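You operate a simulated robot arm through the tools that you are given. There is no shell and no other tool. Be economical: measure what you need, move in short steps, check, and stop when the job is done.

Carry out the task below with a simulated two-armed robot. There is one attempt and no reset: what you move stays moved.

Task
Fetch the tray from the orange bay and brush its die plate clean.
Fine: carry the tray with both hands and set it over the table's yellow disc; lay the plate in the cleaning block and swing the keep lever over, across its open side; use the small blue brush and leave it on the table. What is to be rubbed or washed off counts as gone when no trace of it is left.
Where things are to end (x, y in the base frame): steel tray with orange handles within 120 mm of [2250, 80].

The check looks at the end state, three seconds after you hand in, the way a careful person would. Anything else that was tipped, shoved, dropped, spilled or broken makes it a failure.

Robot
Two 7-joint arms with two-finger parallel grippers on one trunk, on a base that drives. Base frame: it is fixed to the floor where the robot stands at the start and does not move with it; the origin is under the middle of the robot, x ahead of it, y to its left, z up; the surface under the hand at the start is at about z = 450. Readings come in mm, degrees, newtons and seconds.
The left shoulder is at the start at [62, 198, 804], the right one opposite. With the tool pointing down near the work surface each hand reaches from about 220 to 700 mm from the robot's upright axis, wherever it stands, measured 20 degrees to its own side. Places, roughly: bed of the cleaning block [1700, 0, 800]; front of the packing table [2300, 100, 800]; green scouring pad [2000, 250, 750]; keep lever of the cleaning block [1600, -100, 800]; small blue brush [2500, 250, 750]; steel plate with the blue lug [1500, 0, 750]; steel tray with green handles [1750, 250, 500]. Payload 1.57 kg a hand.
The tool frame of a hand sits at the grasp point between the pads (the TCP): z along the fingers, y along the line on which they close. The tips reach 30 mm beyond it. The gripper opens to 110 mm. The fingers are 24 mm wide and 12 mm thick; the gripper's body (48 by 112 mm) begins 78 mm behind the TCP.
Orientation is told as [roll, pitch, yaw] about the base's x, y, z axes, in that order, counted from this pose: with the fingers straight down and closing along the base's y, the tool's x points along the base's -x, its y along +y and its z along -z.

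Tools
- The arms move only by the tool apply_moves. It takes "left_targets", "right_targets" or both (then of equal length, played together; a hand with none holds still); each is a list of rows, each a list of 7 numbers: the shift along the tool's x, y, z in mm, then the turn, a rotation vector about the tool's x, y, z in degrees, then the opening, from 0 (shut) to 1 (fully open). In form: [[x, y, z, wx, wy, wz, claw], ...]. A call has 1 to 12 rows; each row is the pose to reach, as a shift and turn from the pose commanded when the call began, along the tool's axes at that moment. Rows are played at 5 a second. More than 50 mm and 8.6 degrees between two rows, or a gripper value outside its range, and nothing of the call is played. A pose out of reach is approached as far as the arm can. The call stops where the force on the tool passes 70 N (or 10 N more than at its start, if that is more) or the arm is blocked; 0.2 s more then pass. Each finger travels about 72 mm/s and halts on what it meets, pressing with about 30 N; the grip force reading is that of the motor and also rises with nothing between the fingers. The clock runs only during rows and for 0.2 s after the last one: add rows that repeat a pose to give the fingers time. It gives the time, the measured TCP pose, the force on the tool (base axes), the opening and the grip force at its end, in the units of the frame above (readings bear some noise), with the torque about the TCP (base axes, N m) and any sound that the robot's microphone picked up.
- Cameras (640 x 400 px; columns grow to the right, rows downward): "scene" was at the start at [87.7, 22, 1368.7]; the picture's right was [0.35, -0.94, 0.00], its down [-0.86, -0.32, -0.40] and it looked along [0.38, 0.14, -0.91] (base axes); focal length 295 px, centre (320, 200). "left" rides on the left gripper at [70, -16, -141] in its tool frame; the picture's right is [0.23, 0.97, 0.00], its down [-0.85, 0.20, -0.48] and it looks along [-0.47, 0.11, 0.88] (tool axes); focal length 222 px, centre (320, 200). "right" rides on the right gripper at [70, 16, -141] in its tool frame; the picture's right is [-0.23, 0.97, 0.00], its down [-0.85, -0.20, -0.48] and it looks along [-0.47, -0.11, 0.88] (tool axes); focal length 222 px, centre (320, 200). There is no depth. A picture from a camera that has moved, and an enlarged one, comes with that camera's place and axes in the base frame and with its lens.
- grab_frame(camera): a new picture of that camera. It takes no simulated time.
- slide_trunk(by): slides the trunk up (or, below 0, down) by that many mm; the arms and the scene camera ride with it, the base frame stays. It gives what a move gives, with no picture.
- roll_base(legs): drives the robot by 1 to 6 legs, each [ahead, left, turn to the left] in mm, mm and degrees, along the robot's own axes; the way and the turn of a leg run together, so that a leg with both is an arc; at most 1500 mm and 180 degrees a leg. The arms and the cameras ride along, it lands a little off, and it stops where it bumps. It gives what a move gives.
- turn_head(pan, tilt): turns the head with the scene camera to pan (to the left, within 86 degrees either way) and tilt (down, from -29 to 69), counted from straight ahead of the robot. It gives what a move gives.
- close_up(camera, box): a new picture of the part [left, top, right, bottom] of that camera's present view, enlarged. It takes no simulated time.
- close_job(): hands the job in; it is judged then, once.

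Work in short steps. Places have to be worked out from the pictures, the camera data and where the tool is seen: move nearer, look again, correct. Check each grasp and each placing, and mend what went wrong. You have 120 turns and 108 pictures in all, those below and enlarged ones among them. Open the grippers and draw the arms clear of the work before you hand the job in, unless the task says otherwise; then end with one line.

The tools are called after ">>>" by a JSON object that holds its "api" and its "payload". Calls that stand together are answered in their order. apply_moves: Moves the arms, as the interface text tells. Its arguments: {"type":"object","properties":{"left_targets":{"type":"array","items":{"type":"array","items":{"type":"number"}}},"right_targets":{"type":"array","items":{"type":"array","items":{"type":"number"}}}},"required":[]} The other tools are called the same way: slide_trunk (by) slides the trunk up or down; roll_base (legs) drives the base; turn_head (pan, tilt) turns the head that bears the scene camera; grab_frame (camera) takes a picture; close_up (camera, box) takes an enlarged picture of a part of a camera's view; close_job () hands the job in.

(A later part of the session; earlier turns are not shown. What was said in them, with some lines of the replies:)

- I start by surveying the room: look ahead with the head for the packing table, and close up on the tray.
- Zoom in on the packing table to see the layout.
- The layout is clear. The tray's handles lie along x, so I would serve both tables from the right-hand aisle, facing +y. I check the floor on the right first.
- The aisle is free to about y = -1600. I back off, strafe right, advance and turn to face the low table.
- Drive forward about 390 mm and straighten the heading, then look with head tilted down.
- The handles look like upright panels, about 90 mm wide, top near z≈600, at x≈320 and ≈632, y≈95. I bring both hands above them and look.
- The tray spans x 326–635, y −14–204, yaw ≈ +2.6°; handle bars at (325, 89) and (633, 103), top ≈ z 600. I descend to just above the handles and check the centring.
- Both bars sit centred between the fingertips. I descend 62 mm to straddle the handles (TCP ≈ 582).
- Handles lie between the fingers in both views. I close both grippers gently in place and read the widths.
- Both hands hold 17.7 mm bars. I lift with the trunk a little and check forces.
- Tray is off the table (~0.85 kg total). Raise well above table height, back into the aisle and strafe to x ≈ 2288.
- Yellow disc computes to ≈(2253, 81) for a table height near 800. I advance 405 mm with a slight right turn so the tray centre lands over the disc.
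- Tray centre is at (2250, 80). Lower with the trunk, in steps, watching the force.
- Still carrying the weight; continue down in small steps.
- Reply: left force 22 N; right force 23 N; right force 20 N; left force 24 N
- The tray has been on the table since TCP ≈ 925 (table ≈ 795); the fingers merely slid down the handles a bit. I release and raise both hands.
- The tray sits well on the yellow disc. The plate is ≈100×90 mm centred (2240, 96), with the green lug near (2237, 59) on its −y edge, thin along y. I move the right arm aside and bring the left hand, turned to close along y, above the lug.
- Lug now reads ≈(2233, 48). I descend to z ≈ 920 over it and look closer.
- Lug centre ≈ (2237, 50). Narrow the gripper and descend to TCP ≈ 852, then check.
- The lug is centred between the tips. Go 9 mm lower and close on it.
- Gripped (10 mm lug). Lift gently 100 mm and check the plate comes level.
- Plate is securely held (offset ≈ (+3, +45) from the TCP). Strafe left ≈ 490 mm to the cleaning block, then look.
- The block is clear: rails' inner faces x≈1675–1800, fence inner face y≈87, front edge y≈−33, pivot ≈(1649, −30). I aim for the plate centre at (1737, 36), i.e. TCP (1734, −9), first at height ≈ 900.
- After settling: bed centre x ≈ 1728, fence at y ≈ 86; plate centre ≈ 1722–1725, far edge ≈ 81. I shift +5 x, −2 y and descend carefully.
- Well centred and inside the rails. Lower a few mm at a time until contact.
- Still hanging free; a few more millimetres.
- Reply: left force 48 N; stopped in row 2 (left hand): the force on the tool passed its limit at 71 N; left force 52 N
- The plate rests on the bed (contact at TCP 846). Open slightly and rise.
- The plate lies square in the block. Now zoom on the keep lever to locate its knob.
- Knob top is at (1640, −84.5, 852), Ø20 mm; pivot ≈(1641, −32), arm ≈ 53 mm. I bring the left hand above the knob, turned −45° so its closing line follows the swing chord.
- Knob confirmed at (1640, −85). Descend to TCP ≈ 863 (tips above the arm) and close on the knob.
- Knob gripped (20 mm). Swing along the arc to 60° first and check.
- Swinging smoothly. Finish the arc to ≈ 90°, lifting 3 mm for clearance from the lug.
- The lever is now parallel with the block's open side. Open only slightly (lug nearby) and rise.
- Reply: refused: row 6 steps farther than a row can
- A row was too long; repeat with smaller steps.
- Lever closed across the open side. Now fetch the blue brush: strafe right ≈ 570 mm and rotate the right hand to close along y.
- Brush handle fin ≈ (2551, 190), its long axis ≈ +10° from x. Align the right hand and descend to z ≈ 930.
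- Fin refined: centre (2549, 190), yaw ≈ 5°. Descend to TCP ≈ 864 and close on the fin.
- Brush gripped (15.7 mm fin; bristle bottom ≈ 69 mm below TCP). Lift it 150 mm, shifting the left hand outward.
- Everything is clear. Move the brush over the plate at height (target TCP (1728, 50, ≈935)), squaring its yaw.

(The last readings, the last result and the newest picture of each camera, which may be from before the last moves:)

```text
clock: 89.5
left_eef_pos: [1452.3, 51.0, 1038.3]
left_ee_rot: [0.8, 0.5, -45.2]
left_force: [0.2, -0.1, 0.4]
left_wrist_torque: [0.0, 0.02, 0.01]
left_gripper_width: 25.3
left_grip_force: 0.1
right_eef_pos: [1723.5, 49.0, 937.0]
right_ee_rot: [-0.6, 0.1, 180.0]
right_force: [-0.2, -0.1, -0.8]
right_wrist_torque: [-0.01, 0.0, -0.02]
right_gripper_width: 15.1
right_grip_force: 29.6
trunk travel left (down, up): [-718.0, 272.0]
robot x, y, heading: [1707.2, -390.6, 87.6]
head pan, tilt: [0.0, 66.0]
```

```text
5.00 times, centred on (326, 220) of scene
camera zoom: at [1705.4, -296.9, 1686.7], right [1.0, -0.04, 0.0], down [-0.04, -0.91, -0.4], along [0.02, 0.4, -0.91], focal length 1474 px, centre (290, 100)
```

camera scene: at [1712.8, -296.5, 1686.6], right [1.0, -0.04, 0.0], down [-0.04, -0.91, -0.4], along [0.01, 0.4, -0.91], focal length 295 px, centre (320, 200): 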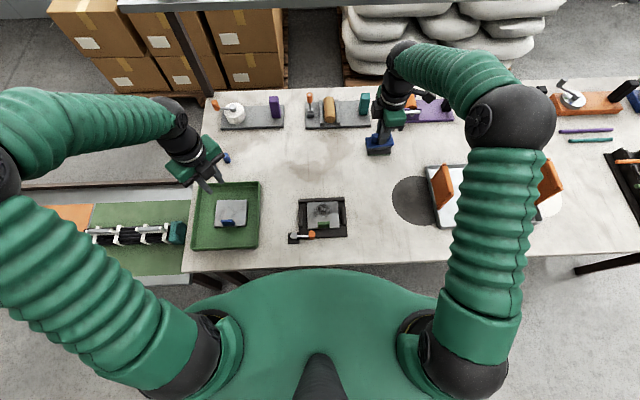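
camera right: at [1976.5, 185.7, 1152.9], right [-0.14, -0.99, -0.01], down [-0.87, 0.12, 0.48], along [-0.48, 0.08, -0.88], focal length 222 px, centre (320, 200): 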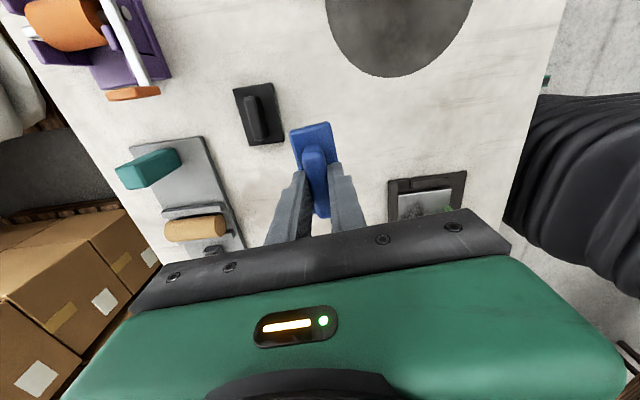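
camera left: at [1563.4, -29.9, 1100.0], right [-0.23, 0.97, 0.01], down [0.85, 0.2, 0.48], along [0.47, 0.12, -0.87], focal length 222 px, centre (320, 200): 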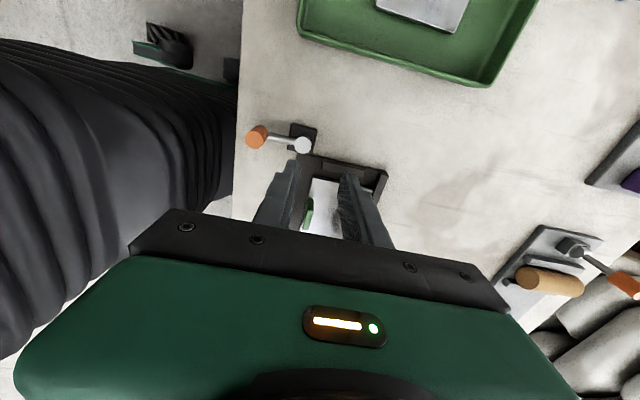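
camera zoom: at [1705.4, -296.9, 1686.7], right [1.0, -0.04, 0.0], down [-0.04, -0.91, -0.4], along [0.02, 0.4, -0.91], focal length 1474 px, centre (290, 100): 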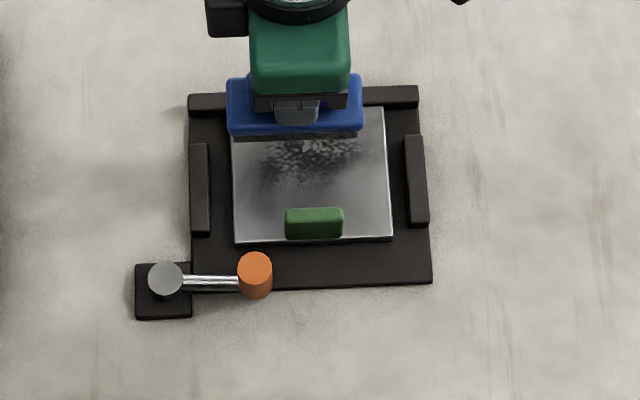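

The brush is over the plate (plate x ≈ 1683–1781, soot around y ≈ 30–75). Centre at x ≈ 1730 and descend toward contact in small steps.

>>> {"api": "apply_moves", "payload": {"right_targets": [[7, 0, 20, 0, 0, 0, 0], [7, 0, 40, 0, 0, 0, 0], [7, 0, 47, 0, 0, 0, 0], [7, 0, 50, 0, 0, 0, 0]]}}

>>> {"api": "apply_moves", "payload": {"right_targets": [[0, 0, 2, 0, 0, 0, 0], [0, 0, 4, 0, 0, 0, 0], [0, 0, 4, 0, 0, 0, 0]]}}

```text
clock: 90.5
left_eef_pos: [1450.3, 50.5, 1037.3]
left_ee_rot: [0.7, 0.5, -45.1]
left_force: [0.3, 0.9, 0.2]
left_wrist_torque: [0.01, 0.01, 0.02]
left_gripper_width: 25.2
left_grip_force: 0.1
right_eef_pos: [1729.6, 50.1, 885.4]
right_ee_rot: [-0.5, 0.1, -180.0]
right_force: [0.1, 0.5, -2.0]
right_wrist_torque: [0.01, 0.02, -0.02]
right_gripper_width: 14.9
right_grip_force: 30.2
trunk travel left (down, up): [-718.0, 272.0]
robot x, y, heading: [1701.2, -392.5, 87.7]
head pan, tilt: [0.0, 66.0]
```

```text
clock: 91.3
left_eef_pos: [1451.0, 51.4, 1035.9]
left_ee_rot: [0.7, 0.5, -45.0]
left_force: [-0.2, 0.0, -0.3]
left_wrist_torque: [0.03, -0.03, 0.02]
left_gripper_width: 25.6
left_grip_force: 0.2
right_eef_pos: [1729.3, 51.3, 883.3]
right_ee_rot: [-0.6, 0.1, 180.0]
right_force: [1.1, 0.0, -0.2]
right_wrist_torque: [-0.03, 0.01, 0.01]
right_gripper_width: 14.9
right_grip_force: 30.2
trunk travel left (down, up): [-718.0, 272.0]
robot x, y, heading: [1704.3, -391.3, 87.6]
head pan, tilt: [0.0, 66.0]
```

Nearly touching; continue down in 2–3 mm steps until a modest pressing force shows.

>>> {"api": "apply_moves", "payload": {"right_targets": [[0, 0, 1, 0, 0, 0, 0], [0, 0, 2, 0, 0, 0, 0], [0, 0, 2, 0, 0, 0, 0]]}}

>>> {"api": "apply_moves", "payload": {"right_targets": [[0, 0, 1, 0, 0, 0, 0], [0, 0, 2, 0, 0, 0, 0], [0, 0, 2, 0, 0, 0, 0]]}}

```text
clock: 92.1
left_eef_pos: [1450.6, 51.3, 1037.9]
left_ee_rot: [0.7, 0.5, -45.1]
left_force: [-0.6, 0.1, 0.2]
left_wrist_torque: [-0.01, 0.01, -0.01]
left_gripper_width: 25.5
left_grip_force: 0.2
right_eef_pos: [1729.6, 49.6, 880.6]
right_ee_rot: [-0.5, 0.1, 180.0]
right_force: [0.5, 0.0, -0.6]
right_wrist_torque: [-0.01, -0.01, 0.0]
right_gripper_width: 15.0
right_grip_force: 29.6
trunk travel left (down, up): [-718.0, 272.0]
robot x, y, heading: [1701.5, -387.8, 87.3]
head pan, tilt: [0.0, 66.0]
```

```text
clock: 92.9
left_eef_pos: [1450.9, 50.0, 1037.3]
left_ee_rot: [0.8, 0.6, -45.0]
left_force: [0.0, 0.0, 0.3]
left_wrist_torque: [0.01, 0.0, -0.02]
left_gripper_width: 25.0
left_grip_force: 0.1
right_eef_pos: [1729.0, 50.0, 879.8]
right_ee_rot: [-0.5, 0.1, 180.1]
right_force: [0.8, 1.0, 6.5]
right_wrist_torque: [-0.01, -0.08, 0.05]
right_gripper_width: 15.5
right_grip_force: 29.5
trunk travel left (down, up): [-718.0, 272.0]
robot x, y, heading: [1702.6, -392.2, 87.4]
head pan, tilt: [0.0, 66.0]
```

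Contact at TCP ≈ 880 with 6.5 N. Start strokes along x at several y lines with slight pressure.

>>> {"api": "apply_moves", "payload": {"right_targets": [[12, 0, 1, 0, 0, 0, 0], [24, 0, 1, 0, 0, 0, 0], [0, 0, 1, 0, 0, 0, 0], [-22, 0, 1, 0, 0, 0, 0], [0, 0, 1, 0, 0, 0, 0], [24, 0, 1, 0, 0, 0, 0], [24, -10, 1, 0, 0, 0, 0], [0, -10, 1, 0, 0, 0, 0], [-22, -10, 1, 0, 0, 0, 0], [0, -10, 1, 0, 0, 0, 0], [24, -10, 1, 0, 0, 0, 0], [0, 0, 1, 0, 0, 0, 0]]}}

>>> {"api": "apply_moves", "payload": {"right_targets": [[0, 12, 0, 0, 0, 0, 0], [24, 12, 0, 0, 0, 0, 0], [0, 12, 0, 0, 0, 0, 0], [-22, 12, 0, 0, 0, 0, 0], [0, 12, 0, 0, 0, 0, 0], [24, 12, 0, 0, 0, 0, 0], [24, 22, 0, 0, 0, 0, 0], [0, 22, 0, 0, 0, 0, 0], [-22, 22, 0, 0, 0, 0, 0], [0, 22, 0, 0, 0, 0, 0], [0, 10, 0, 0, 0, 0, 0], [0, 0, 0, 0, 0, 0, 0]]}}

>>> {"api": "close_up", "payload": {"camera": "right", "box": [200, 50, 440, 200]}}

```text
clock: 95.5
left_eef_pos: [1453.3, 49.3, 1037.8]
left_ee_rot: [0.7, 0.5, -45.2]
left_force: [-0.2, 0.0, -0.4]
left_wrist_torque: [0.04, -0.01, -0.03]
left_gripper_width: 25.2
left_grip_force: 0.0
right_eef_pos: [1732.4, 50.3, 879.4]
right_ee_rot: [-0.4, -0.1, -180.0]
right_force: [0.8, 0.1, -0.6]
right_wrist_torque: [0.01, -0.01, 0.02]
right_gripper_width: 15.2
right_grip_force: 29.8
trunk travel left (down, up): [-718.0, 272.0]
robot x, y, heading: [1703.4, -388.5, 87.3]
head pan, tilt: [0.0, 66.0]
```

```text
clock: 98.1
left_eef_pos: [1450.1, 50.7, 1036.1]
left_ee_rot: [0.7, 0.5, -45.2]
left_force: [0.1, 0.7, 0.3]
left_wrist_torque: [0.02, 0.03, 0.02]
left_gripper_width: 25.3
left_grip_force: 0.1
right_eef_pos: [1730.3, 49.4, 879.2]
right_ee_rot: [-0.4, 0.1, 180.0]
right_force: [0.5, 0.0, -1.1]
right_wrist_torque: [0.0, 0.0, 0.01]
right_gripper_width: 15.2
right_grip_force: 29.9
trunk travel left (down, up): [-718.0, 272.0]
robot x, y, heading: [1699.3, -390.4, 87.7]
head pan, tilt: [0.0, 66.0]
```

```text
2.67 times, centred on (320, 125) of right
camera zoom: at [1798.4, 32.3, 1020.3], right [-0.23, -0.97, -0.01], down [-0.86, 0.2, 0.48], along [-0.46, 0.12, -0.88], focal length 592 px, centre (320, 400)
```

zoom: 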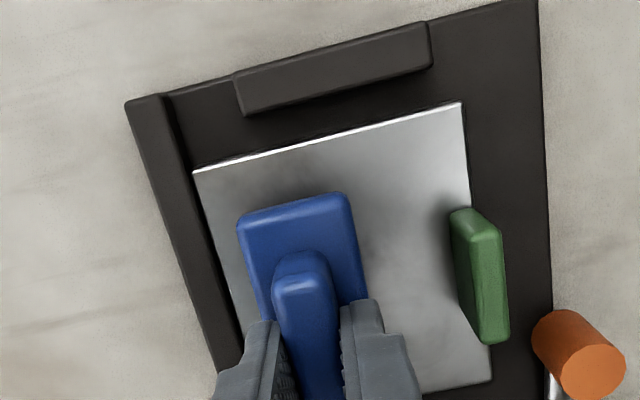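

The soot is mostly gone already; contact is now light. Press ≈ 3 mm further, check the force.

>>> {"api": "apply_moves", "payload": {"right_targets": [[0, 0, 1, 0, 0, 0, 0], [0, 0, 3, 0, 0, 0, 0], [0, 0, 3, 0, 0, 0, 0]]}}

```text
clock: 98.9
left_eef_pos: [1450.8, 49.9, 1037.6]
left_ee_rot: [0.8, 0.5, -45.1]
left_force: [0.3, 0.3, -0.6]
left_wrist_torque: [0.0, 0.03, -0.01]
left_gripper_width: 25.3
left_grip_force: 0.0
right_eef_pos: [1727.8, 49.7, 876.3]
right_ee_rot: [-0.7, 0.1, -180.0]
right_force: [-5.5, 1.3, 24.0]
right_wrist_torque: [-0.16, 0.12, -0.03]
right_gripper_width: 15.6
right_grip_force: 29.7
trunk travel left (down, up): [-718.0, 272.0]
robot x, y, heading: [1700.3, -390.2, 87.7]
head pan, tilt: [0.0, 66.0]
```

24 N: a fair brushing pressure. Stroke over the whole soiled area.

>>> {"api": "apply_moves", "payload": {"right_targets": [[12, 0, 0, 0, 0, 0, 0], [26, 0, 0, 0, 0, 0, 0], [0, 0, 0, 0, 0, 0, 0], [-22, 0, 0, 0, 0, 0, 0], [-22, -10, 0, 0, 0, 0, 0], [0, -10, 0, 0, 0, 0, 0], [26, -10, 0, 0, 0, 0, 0], [0, -10, 0, 0, 0, 0, 0], [-22, -10, 0, 0, 0, 0, 0], [-22, 0, 0, 0, 0, 0, 0], [-22, 12, 0, 0, 0, 0, 0], [0, 12, 0, 0, 0, 0, 0]]}}

>>> {"api": "apply_moves", "payload": {"right_targets": [[26, 0, 0, 0, 0, 0, 0], [0, 0, 0, 0, 0, 0, 0], [-22, 0, 0, 0, 0, 0, 0], [-22, 10, 0, 0, 0, 0, 0], [0, 10, 0, 0, 0, 0, 0], [26, 10, 0, 0, 0, 0, 0], [0, 10, 0, 0, 0, 0, 0], [0, 0, 0, 0, 0, 0, 0], [0, -12, 0, 0, 0, 0, 0], [0, -22, 0, 0, 0, 0, 0], [0, -12, 0, 0, 0, 0, 0], [0, 0, 0, 0, 0, 0, 0]]}}

>>> {"api": "apply_moves", "payload": {"right_targets": [[0, 0, -30, 0, 0, 0, 0], [0, 0, -70, 0, 0, 0, 0], [40, -20, -80, 0, 0, 0, 0], [80, -50, -90, 0, 0, 0, 0], [110, -80, -90, 0, 0, 0, 0]]}}

>>> {"api": "close_up", "payload": {"camera": "scene", "box": [286, 190, 366, 240]}}

```text
clock: 101.5
left_eef_pos: [1449.4, 49.5, 1037.7]
left_ee_rot: [0.9, 0.4, -45.1]
left_force: [-0.6, -0.1, -0.3]
left_wrist_torque: [0.03, -0.03, 0.01]
left_gripper_width: 25.3
left_grip_force: 0.0
right_eef_pos: [1728.8, 35.5, 876.7]
right_ee_rot: [-0.5, 0.1, -179.9]
right_force: [-1.0, -2.5, 10.5]
right_wrist_torque: [-0.31, 0.11, -0.02]
right_gripper_width: 15.2
right_grip_force: 30.3
trunk travel left (down, up): [-718.0, 272.0]
robot x, y, heading: [1700.9, -390.6, 87.8]
head pan, tilt: [0.0, 66.0]
```

```text
clock: 104.1
left_eef_pos: [1449.9, 50.7, 1037.2]
left_ee_rot: [0.9, 0.5, -45.1]
left_force: [-0.2, 0.8, -0.6]
left_wrist_torque: [-0.01, -0.02, 0.01]
left_gripper_width: 25.4
left_grip_force: 0.1
right_eef_pos: [1731.4, 36.9, 874.8]
right_ee_rot: [-0.7, 0.1, 180.1]
right_force: [1.8, 4.2, 17.4]
right_wrist_torque: [-0.03, 0.09, 0.02]
right_gripper_width: 15.5
right_grip_force: 30.3
trunk travel left (down, up): [-718.0, 272.0]
robot x, y, heading: [1698.3, -389.6, 87.6]
head pan, tilt: [0.0, 66.0]
```

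```text
refused: row 4 steps farther than a row can; nothing moved
```

```text
8.00 times, centred on (326, 215) of scene
camera zoom: at [1702.4, -299.1, 1687.0], right [1.0, -0.04, 0.0], down [-0.04, -0.91, -0.41], along [0.02, 0.41, -0.91], focal length 2358 px, centre (272, 80)
```

zoom: 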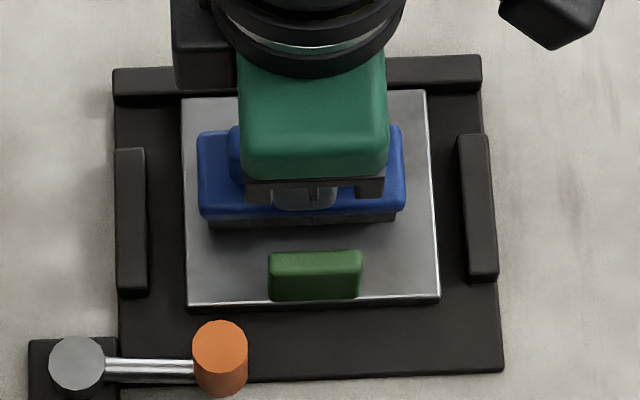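

Lift the brush and move it aside (away toward +x, +y) to inspect the plate.

>>> {"api": "apply_moves", "payload": {"right_targets": [[0, 0, -30, 0, 0, 0, 0], [0, 0, -70, 0, 0, 0, 0], [35, -25, -80, 0, 0, 0, 0], [70, -50, -90, 0, 0, 0, 0], [100, -80, -90, 0, 0, 0, 0], [130, -110, -90, 0, 0, 0, 0]]}}

>>> {"api": "close_up", "payload": {"camera": "scene", "box": [286, 190, 366, 240]}}

```text
clock: 105.5
left_eef_pos: [1452.6, 51.8, 1035.1]
left_ee_rot: [0.5, 0.5, -45.1]
left_force: [0.7, 0.3, -0.4]
left_wrist_torque: [-0.01, -0.01, -0.03]
left_gripper_width: 25.0
left_grip_force: 0.1
right_eef_pos: [1860.6, 148.5, 964.3]
right_ee_rot: [-0.3, 0.0, -180.1]
right_force: [0.6, 1.2, -1.4]
right_wrist_torque: [0.0, 0.0, 0.01]
right_gripper_width: 15.2
right_grip_force: 30.1
trunk travel left (down, up): [-718.0, 272.0]
robot x, y, heading: [1702.1, -388.3, 87.7]
head pan, tilt: [0.0, 66.0]
```

```text
8.00 times, centred on (326, 215) of scene
camera zoom: at [1705.7, -294.3, 1686.5], right [1.0, -0.04, 0.0], down [-0.04, -0.91, -0.4], along [0.02, 0.4, -0.92], focal length 2358 px, centre (272, 80)
```

zoom: 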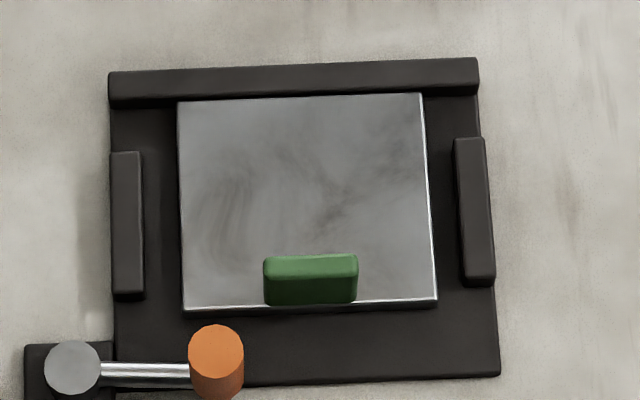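

Looks nearly clean; I compare magnified views of this plate and the other clean plate to tell traces from metal texture.

>>> {"api": "close_up", "payload": {"camera": "scene", "box": [306, 198, 344, 222]}}

>>> {"api": "close_up", "payload": {"camera": "scene", "box": [208, 192, 256, 222]}}

>>> {"api": "close_up", "payload": {"camera": "right", "box": [340, 100, 500, 200]}}

```text
16.00 times, centred on (325, 210) of scene
camera zoom: at [1705.7, -294.3, 1686.5], right [1.0, -0.04, 0.0], down [-0.04, -0.91, -0.4], along [0.02, 0.4, -0.92], focal length 4716 px, centre (240, 40)
```

zoom: 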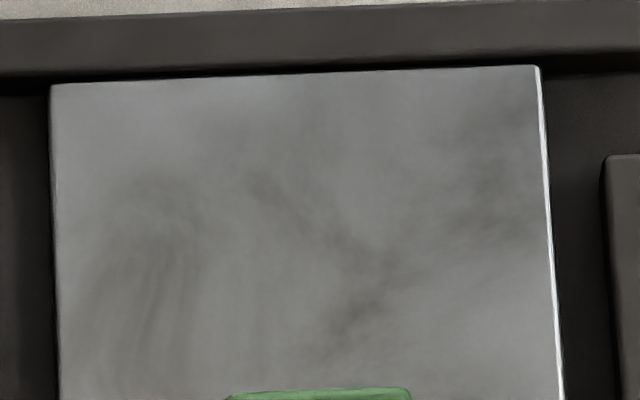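

```text
13.33 times, centred on (232, 207) of scene
camera zoom: at [1705.7, -294.3, 1686.5], right [1.0, -0.04, 0.0], down [-0.04, -0.91, -0.4], along [0.02, 0.4, -0.92], focal length 3930 px, centre (1493, 107)
```

zoom: 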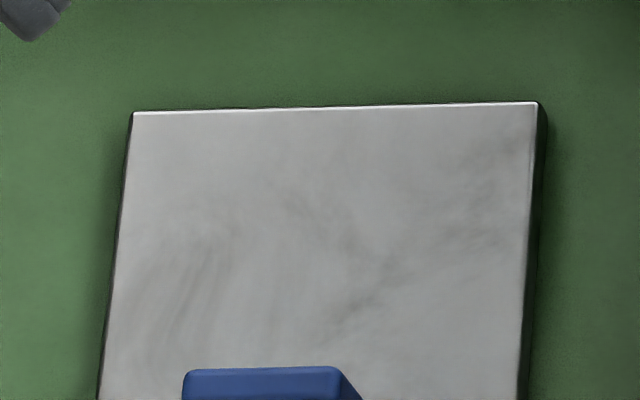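

```text
4.00 times, centred on (420, 150) of right
camera zoom: at [1930.9, 131.5, 1105.7], right [-0.23, -0.97, -0.01], down [-0.86, 0.2, 0.48], along [-0.47, 0.11, -0.88], focal length 888 px, centre (-80, 400)
```

zoom: 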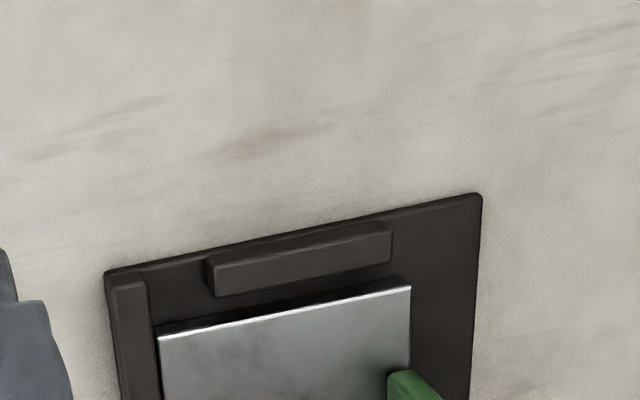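

The texture matches the clean plate's metal grain — no soot visible. For safety I make one more full pass, then inspect again.

>>> {"api": "apply_moves", "payload": {"right_targets": [[-35, 30, 0, 0, 0, 0, 0], [-70, 60, 0, 0, 0, 0, 0], [-105, 85, 0, 0, 0, 0, 0], [-130, 105, 20, 0, 0, 0, 0], [-130, 105, 60, 0, 0, 0, 0], [-130, 105, 87, 0, 0, 0, 0], [-130, 105, 90, 0, 0, 0, 0]]}}

>>> {"api": "apply_moves", "payload": {"right_targets": [[26, 0, 0, 0, 0, 0, 0], [0, 0, 0, 0, 0, 0, 0], [-22, 0, 0, 0, 0, 0, 0], [-22, -12, 0, 0, 0, 0, 0], [0, -12, 0, 0, 0, 0, 0], [28, -12, 0, 0, 0, 0, 0], [28, -22, 0, 0, 0, 0, 0], [0, -22, 0, 0, 0, 0, 0], [-22, -22, 0, 0, 0, 0, 0], [0, -22, 0, 0, 0, 0, 0], [0, -11, 0, 0, 0, 0, 0], [0, 0, 0, 0, 0, 0, 0]]}}

>>> {"api": "apply_moves", "payload": {"right_targets": [[0, 13, 0, 0, 0, 0, 0], [26, 13, 0, 0, 0, 0, 0], [0, 13, 0, 0, 0, 0, 0], [-22, 13, 0, 0, 0, 0, 0], [0, 13, 0, 0, 0, 0, 0], [0, 0, 0, 0, 0, 0, 0], [0, -20, 0, 0, 0, 0, 0], [0, 0, 0, 0, 0, 0, 0], [0, 0, -30, 0, 0, 0, 0], [0, 0, -75, 0, 0, 0, 0], [40, -20, -85, 0, 0, 0, 0], [75, -50, -90, 0, 0, 0, 0]]}}

>>> {"api": "apply_moves", "payload": {"right_targets": [[30, -30, 0, 0, 0, 0, 0], [60, -60, 0, 0, 0, 0, 0], [90, -80, 0, 0, 0, 0, 0]]}}

>>> {"api": "close_up", "payload": {"camera": "scene", "box": [286, 190, 366, 240]}}

>>> {"api": "grab_frame", "payload": {"camera": "scene"}}

```text
clock: 107.1
left_eef_pos: [1452.4, 49.7, 1039.2]
left_ee_rot: [0.9, 0.7, -45.1]
left_force: [0.6, 0.1, -0.1]
left_wrist_torque: [0.03, -0.02, -0.03]
left_gripper_width: 25.3
left_grip_force: 0.1
right_eef_pos: [1730.8, 42.5, 875.9]
right_ee_rot: [-0.7, 0.1, 180.0]
right_force: [1.9, 1.8, 9.1]
right_wrist_torque: [-0.06, 0.01, -0.03]
right_gripper_width: 15.3
right_grip_force: 30.0
trunk travel left (down, up): [-718.0, 272.0]
robot x, y, heading: [1699.5, -387.7, 87.2]
head pan, tilt: [0.0, 66.0]
```

```text
clock: 109.7
left_eef_pos: [1451.7, 50.3, 1037.3]
left_ee_rot: [0.8, 0.5, -45.1]
left_force: [-0.3, 0.0, 0.2]
left_wrist_torque: [0.01, -0.02, -0.01]
left_gripper_width: 25.4
left_grip_force: 0.1
right_eef_pos: [1730.5, 41.8, 875.7]
right_ee_rot: [-0.4, 0.1, 180.0]
right_force: [1.0, 0.6, 2.6]
right_wrist_torque: [-0.08, 0.05, 0.06]
right_gripper_width: 15.2
right_grip_force: 29.8
trunk travel left (down, up): [-718.0, 272.0]
robot x, y, heading: [1703.4, -389.8, 87.2]
head pan, tilt: [0.0, 66.0]
```

```text
clock: 112.3
left_eef_pos: [1453.5, 51.9, 1035.4]
left_ee_rot: [0.6, 0.5, -45.1]
left_force: [-1.0, 0.3, -0.2]
left_wrist_torque: [0.05, -0.01, 0.0]
left_gripper_width: 25.2
left_grip_force: 0.0
right_eef_pos: [1806.3, 93.8, 964.8]
right_ee_rot: [-0.2, 0.0, -179.9]
right_force: [0.8, 0.6, -0.6]
right_wrist_torque: [0.01, 0.03, -0.03]
right_gripper_width: 15.1
right_grip_force: 29.9
trunk travel left (down, up): [-718.0, 272.0]
robot x, y, heading: [1702.2, -387.8, 87.8]
head pan, tilt: [0.0, 66.0]
```

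```text
clock: 113.1
left_eef_pos: [1454.6, 51.4, 1037.3]
left_ee_rot: [0.7, 0.6, -45.1]
left_force: [0.0, -0.3, -0.4]
left_wrist_torque: [-0.02, 0.03, 0.02]
left_gripper_width: 25.5
left_grip_force: 0.1
right_eef_pos: [1897.5, 170.3, 967.4]
right_ee_rot: [-0.5, -0.1, -180.0]
right_force: [-0.2, 0.5, -0.6]
right_wrist_torque: [0.0, 0.01, 0.0]
right_gripper_width: 15.0
right_grip_force: 29.3
trunk travel left (down, up): [-718.0, 272.0]
robot x, y, heading: [1701.1, -391.8, 87.5]
head pan, tilt: [0.0, 66.0]
```

```text
8.00 times, centred on (326, 215) of scene
camera zoom: at [1708.2, -296.3, 1686.6], right [1.0, -0.04, 0.0], down [-0.04, -0.91, -0.4], along [0.02, 0.4, -0.91], focal length 2358 px, centre (272, 80)
```

zoom: 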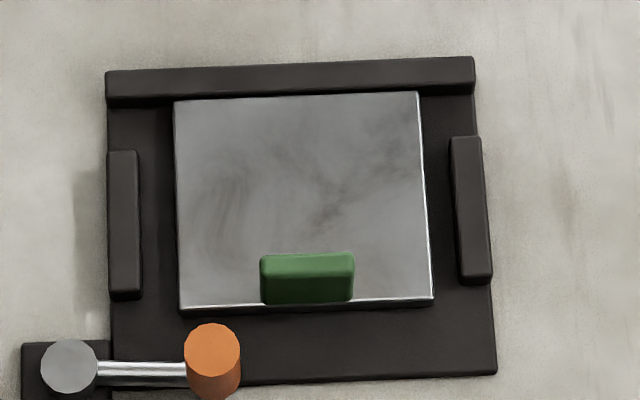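

```text
36 pictures are left
camera scene: at [1708.2, -296.3, 1686.6], right [1.0, -0.04, 0.0], down [-0.04, -0.91, -0.4], along [0.02, 0.4, -0.91], focal length 295 px, centre (320, 200)
```

scene: 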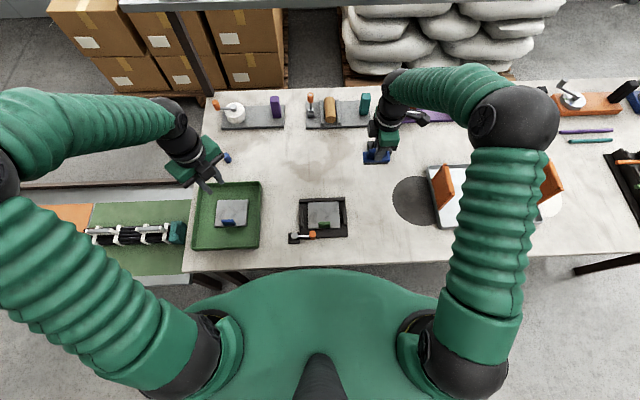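

The plate is clean. Set the brush down on free table at about (1897, 110), between block, pad and disc: move over and descend, watching force.

>>> {"api": "apply_moves", "payload": {"right_targets": [[0, 30, 0, 0, 0, 0, 0], [0, 60, 20, 0, 0, 0, 0], [0, 60, 60, 0, 0, 0, 0], [0, 60, 92, 0, 0, 0, 0], [0, 60, 98, 0, 0, 0, 0]]}}

>>> {"api": "apply_moves", "payload": {"right_targets": [[0, 0, 3, 0, 0, 0, 0], [0, 0, 6, 0, 0, 0, 0], [0, 0, 6, 0, 0, 0, 0]]}}

>>> {"api": "close_up", "payload": {"camera": "scene", "box": [330, 150, 426, 210]}}

```text
clock: 114.3
left_eef_pos: [1451.3, 50.3, 1036.4]
left_ee_rot: [0.8, 0.6, -45.1]
left_force: [-0.1, -0.1, 0.5]
left_wrist_torque: [0.0, 0.02, 0.01]
left_gripper_width: 25.0
left_grip_force: 0.1
right_eef_pos: [1897.4, 110.9, 869.2]
right_ee_rot: [-0.6, 0.1, -180.0]
right_force: [-0.9, 0.8, -0.9]
right_wrist_torque: [0.0, 0.0, -0.01]
right_gripper_width: 15.2
right_grip_force: 30.3
trunk travel left (down, up): [-718.0, 272.0]
robot x, y, heading: [1699.0, -390.5, 87.3]
head pan, tilt: [0.0, 66.0]
```

```text
clock: 115.1
left_eef_pos: [1452.2, 51.5, 1036.8]
left_ee_rot: [0.7, 0.5, -45.1]
left_force: [0.9, 0.5, -0.2]
left_wrist_torque: [0.01, -0.01, 0.02]
left_gripper_width: 25.5
left_grip_force: 0.1
right_eef_pos: [1894.9, 112.0, 861.4]
right_ee_rot: [-0.5, 0.1, -180.1]
right_force: [0.4, -0.4, -0.6]
right_wrist_torque: [0.01, -0.01, -0.01]
right_gripper_width: 15.1
right_grip_force: 30.4
trunk travel left (down, up): [-718.0, 272.0]
robot x, y, heading: [1701.3, -389.5, 87.7]
head pan, tilt: [0.0, 66.0]
```

```text
6.67 times, centred on (378, 180) of scene
camera zoom: at [1704.6, -296.4, 1686.6], right [1.0, -0.04, 0.0], down [-0.04, -0.91, -0.4], along [0.02, 0.4, -0.91], focal length 1965 px, centre (-67, 333)
```

zoom: 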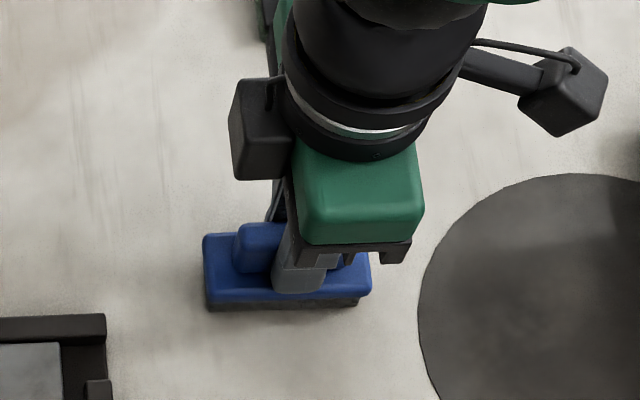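

Almost down; continue in 2 mm steps.

>>> {"api": "apply_moves", "payload": {"right_targets": [[0, 0, 1, 0, 0, 0, 0], [0, 0, 2, 0, 0, 0, 0], [0, 0, 2, 0, 0, 0, 0]]}}

>>> {"api": "apply_moves", "payload": {"right_targets": [[0, 0, 1, 0, 0, 0, 0], [0, 0, 2, 0, 0, 0, 0], [0, 0, 2, 0, 0, 0, 0]]}}

```text
clock: 115.9
left_eef_pos: [1451.6, 50.4, 1035.4]
left_ee_rot: [0.7, 0.5, -45.1]
left_force: [0.5, 0.2, 0.1]
left_wrist_torque: [-0.01, 0.02, 0.04]
left_gripper_width: 25.4
left_grip_force: 0.0
right_eef_pos: [1895.9, 112.8, 859.8]
right_ee_rot: [-0.5, 0.0, 180.0]
right_force: [-0.9, 0.1, -1.9]
right_wrist_torque: [0.02, 0.0, 0.03]
right_gripper_width: 15.3
right_grip_force: 29.8
trunk travel left (down, up): [-718.0, 272.0]
robot x, y, heading: [1702.1, -391.0, 87.5]
head pan, tilt: [0.0, 66.0]
```

```text
clock: 116.7
left_eef_pos: [1451.4, 50.6, 1038.5]
left_ee_rot: [0.7, 0.6, -45.1]
left_force: [-0.2, 0.1, -0.6]
left_wrist_torque: [-0.04, 0.0, -0.04]
left_gripper_width: 25.4
left_grip_force: 0.0
right_eef_pos: [1896.0, 113.1, 858.2]
right_ee_rot: [-0.5, 0.1, 180.1]
right_force: [0.3, -0.8, 7.2]
right_wrist_torque: [-0.09, 0.01, 0.01]
right_gripper_width: 15.2
right_grip_force: 30.6
trunk travel left (down, up): [-718.0, 272.0]
robot x, y, heading: [1703.8, -391.2, 87.4]
head pan, tilt: [0.0, 66.0]
```

Brush stands on the table (7 N). Release and rise, and back the arms off.

>>> {"api": "apply_moves", "payload": {"right_targets": [[0, 0, 0, 0, 0, 0, 0.25], [0, 0, 0, 0, 0, 0, 0.5], [0, 0, 0, 0, 0, 0, 0.5], [0, 0, -30, 0, 0, 0, 0.5], [0, 0, -75, 0, 0, 0, 0.5], [0, 0, -120, 0, 0, 0, 0.5], [0, 0, -165, 0, 0, 0, 0.5]], "left_targets": [[0, 0, 0, 0, 0, 0, 0.5], [0, 0, 0, 0, 0, 0, 0.5], [0, 0, 0, 0, 0, 0, 0.5], [0, 0, 0, 0, 0, 0, 0.5], [0, 0, 0, 0, 0, 0, 0.5], [0, 0, 0, 0, 0, 0, 0.5], [0, 0, 0, 0, 0, 0, 0.5]]}}

>>> {"api": "roll_base", "payload": {"legs": [[-450, 0, 0]]}}

>>> {"api": "turn_head", "payload": {"pan": -15, "tilt": 45}}

>>> {"api": "grab_frame", "payload": {"camera": "scene"}}

>>> {"api": "close_up", "payload": {"camera": "scene", "box": [160, 110, 480, 310]}}

```text
clock: 118.3
left_eef_pos: [1451.0, 49.0, 1036.0]
left_ee_rot: [0.9, 0.5, -45.1]
left_force: [0.0, -0.5, -0.3]
left_wrist_torque: [-0.01, -0.02, -0.02]
left_gripper_width: 54.8
left_grip_force: 0.0
right_eef_pos: [1898.0, 106.9, 1024.1]
right_ee_rot: [-0.5, 0.1, -180.0]
right_force: [-0.9, 0.0, -0.1]
right_wrist_torque: [-0.01, 0.01, 0.0]
right_gripper_width: 55.1
right_grip_force: 0.1
trunk travel left (down, up): [-718.0, 272.0]
robot x, y, heading: [1701.9, -387.4, 87.1]
head pan, tilt: [0.0, 66.0]
```

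```text
clock: 121.0
left_eef_pos: [1430.6, -396.5, 1036.1]
left_ee_rot: [0.7, 0.5, -44.7]
left_force: [0.1, 0.4, -0.1]
left_wrist_torque: [0.0, -0.02, 0.0]
left_gripper_width: 54.9
left_grip_force: 0.0
right_eef_pos: [1875.5, -334.9, 1021.4]
right_ee_rot: [-0.3, 0.1, -179.4]
right_force: [0.9, -0.2, -0.3]
right_wrist_torque: [0.02, 0.0, 0.01]
right_gripper_width: 55.0
right_grip_force: 0.1
trunk travel left (down, up): [-718.0, 272.0]
robot x, y, heading: [1684.0, -836.4, 88.1]
head pan, tilt: [0.0, 66.0]
```

```text
clock: 121.8
left_eef_pos: [1431.0, -400.1, 1039.0]
left_ee_rot: [0.8, 0.5, -44.6]
left_force: [0.7, 0.6, -0.1]
left_wrist_torque: [-0.01, -0.01, 0.07]
left_gripper_width: 54.9
left_grip_force: 0.1
right_eef_pos: [1875.6, -339.6, 1023.7]
right_ee_rot: [-0.6, 0.1, -179.5]
right_force: [-0.2, -0.5, -0.4]
right_wrist_torque: [0.0, 0.02, 0.0]
right_gripper_width: 55.0
right_grip_force: 0.0
trunk travel left (down, up): [-718.0, 272.0]
robot x, y, heading: [1686.6, -835.0, 88.2]
head pan, tilt: [-15.0, 45.0]
```

```text
34 pictures are left
camera scene: at [1708.4, -726.0, 1712.7], right [0.96, -0.29, 0.0], down [-0.21, -0.68, -0.71], along [0.21, 0.67, -0.71], focal length 295 px, centre (320, 200)
```

scene: 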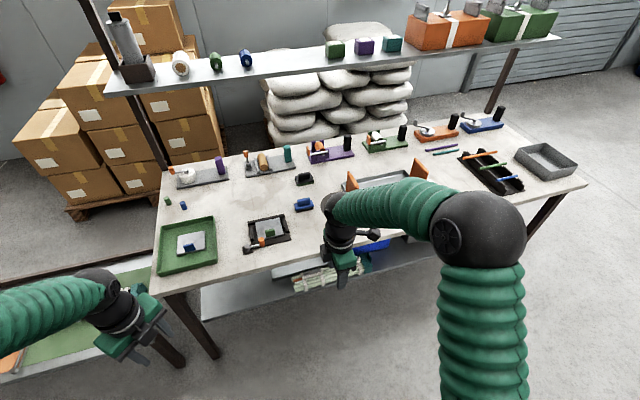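

```text
2.00 times, centred on (320, 210) of scene
camera zoom: at [1708.4, -726.0, 1712.7], right [0.96, -0.29, 0.0], down [-0.21, -0.68, -0.71], along [0.21, 0.67, -0.71], focal length 590 px, centre (320, 180)
```

zoom: 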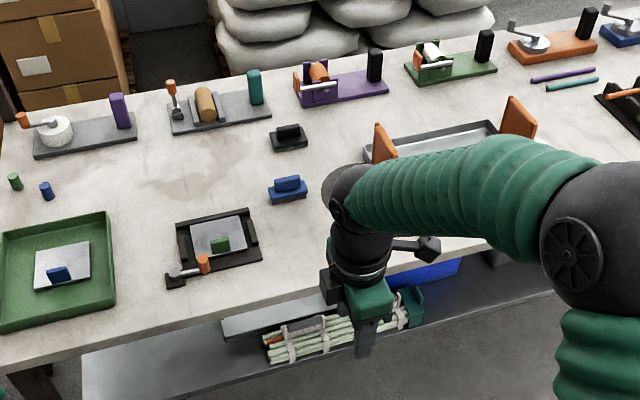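

All is in place. One last magnified check of the plate from this new angle.

>>> {"api": "close_up", "payload": {"camera": "scene", "box": [240, 205, 304, 245]}}

```text
10.00 times, centred on (272, 225) of scene
camera zoom: at [1708.4, -726.0, 1712.7], right [0.96, -0.29, 0.0], down [-0.21, -0.68, -0.71], along [0.21, 0.67, -0.71], focal length 2947 px, centre (800, -50)
```

zoom: 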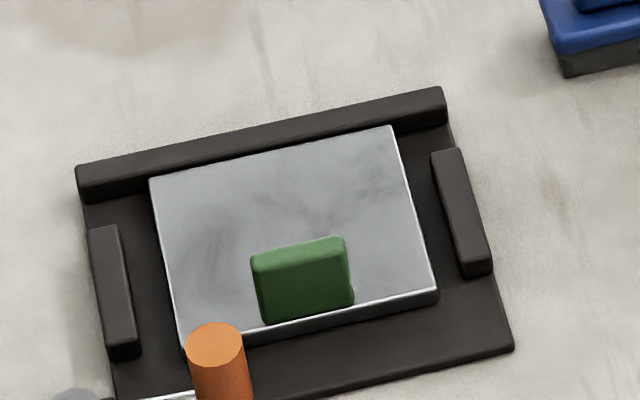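

The plate is clean, the lever is across, the brush is on the table, the tray is on the disc and the arms are clear; I hand in.

>>> {"api": "close_job", "payload": {}}

```text
The job is handed in.
```

I carried the orange-handled tray with both hands and set it over the yellow disc, centred at about (2250, 77). I brushed its plate clean in the cleaning block with the keep lever swung across, and left the blue brush standing on the table; the job is handed in.
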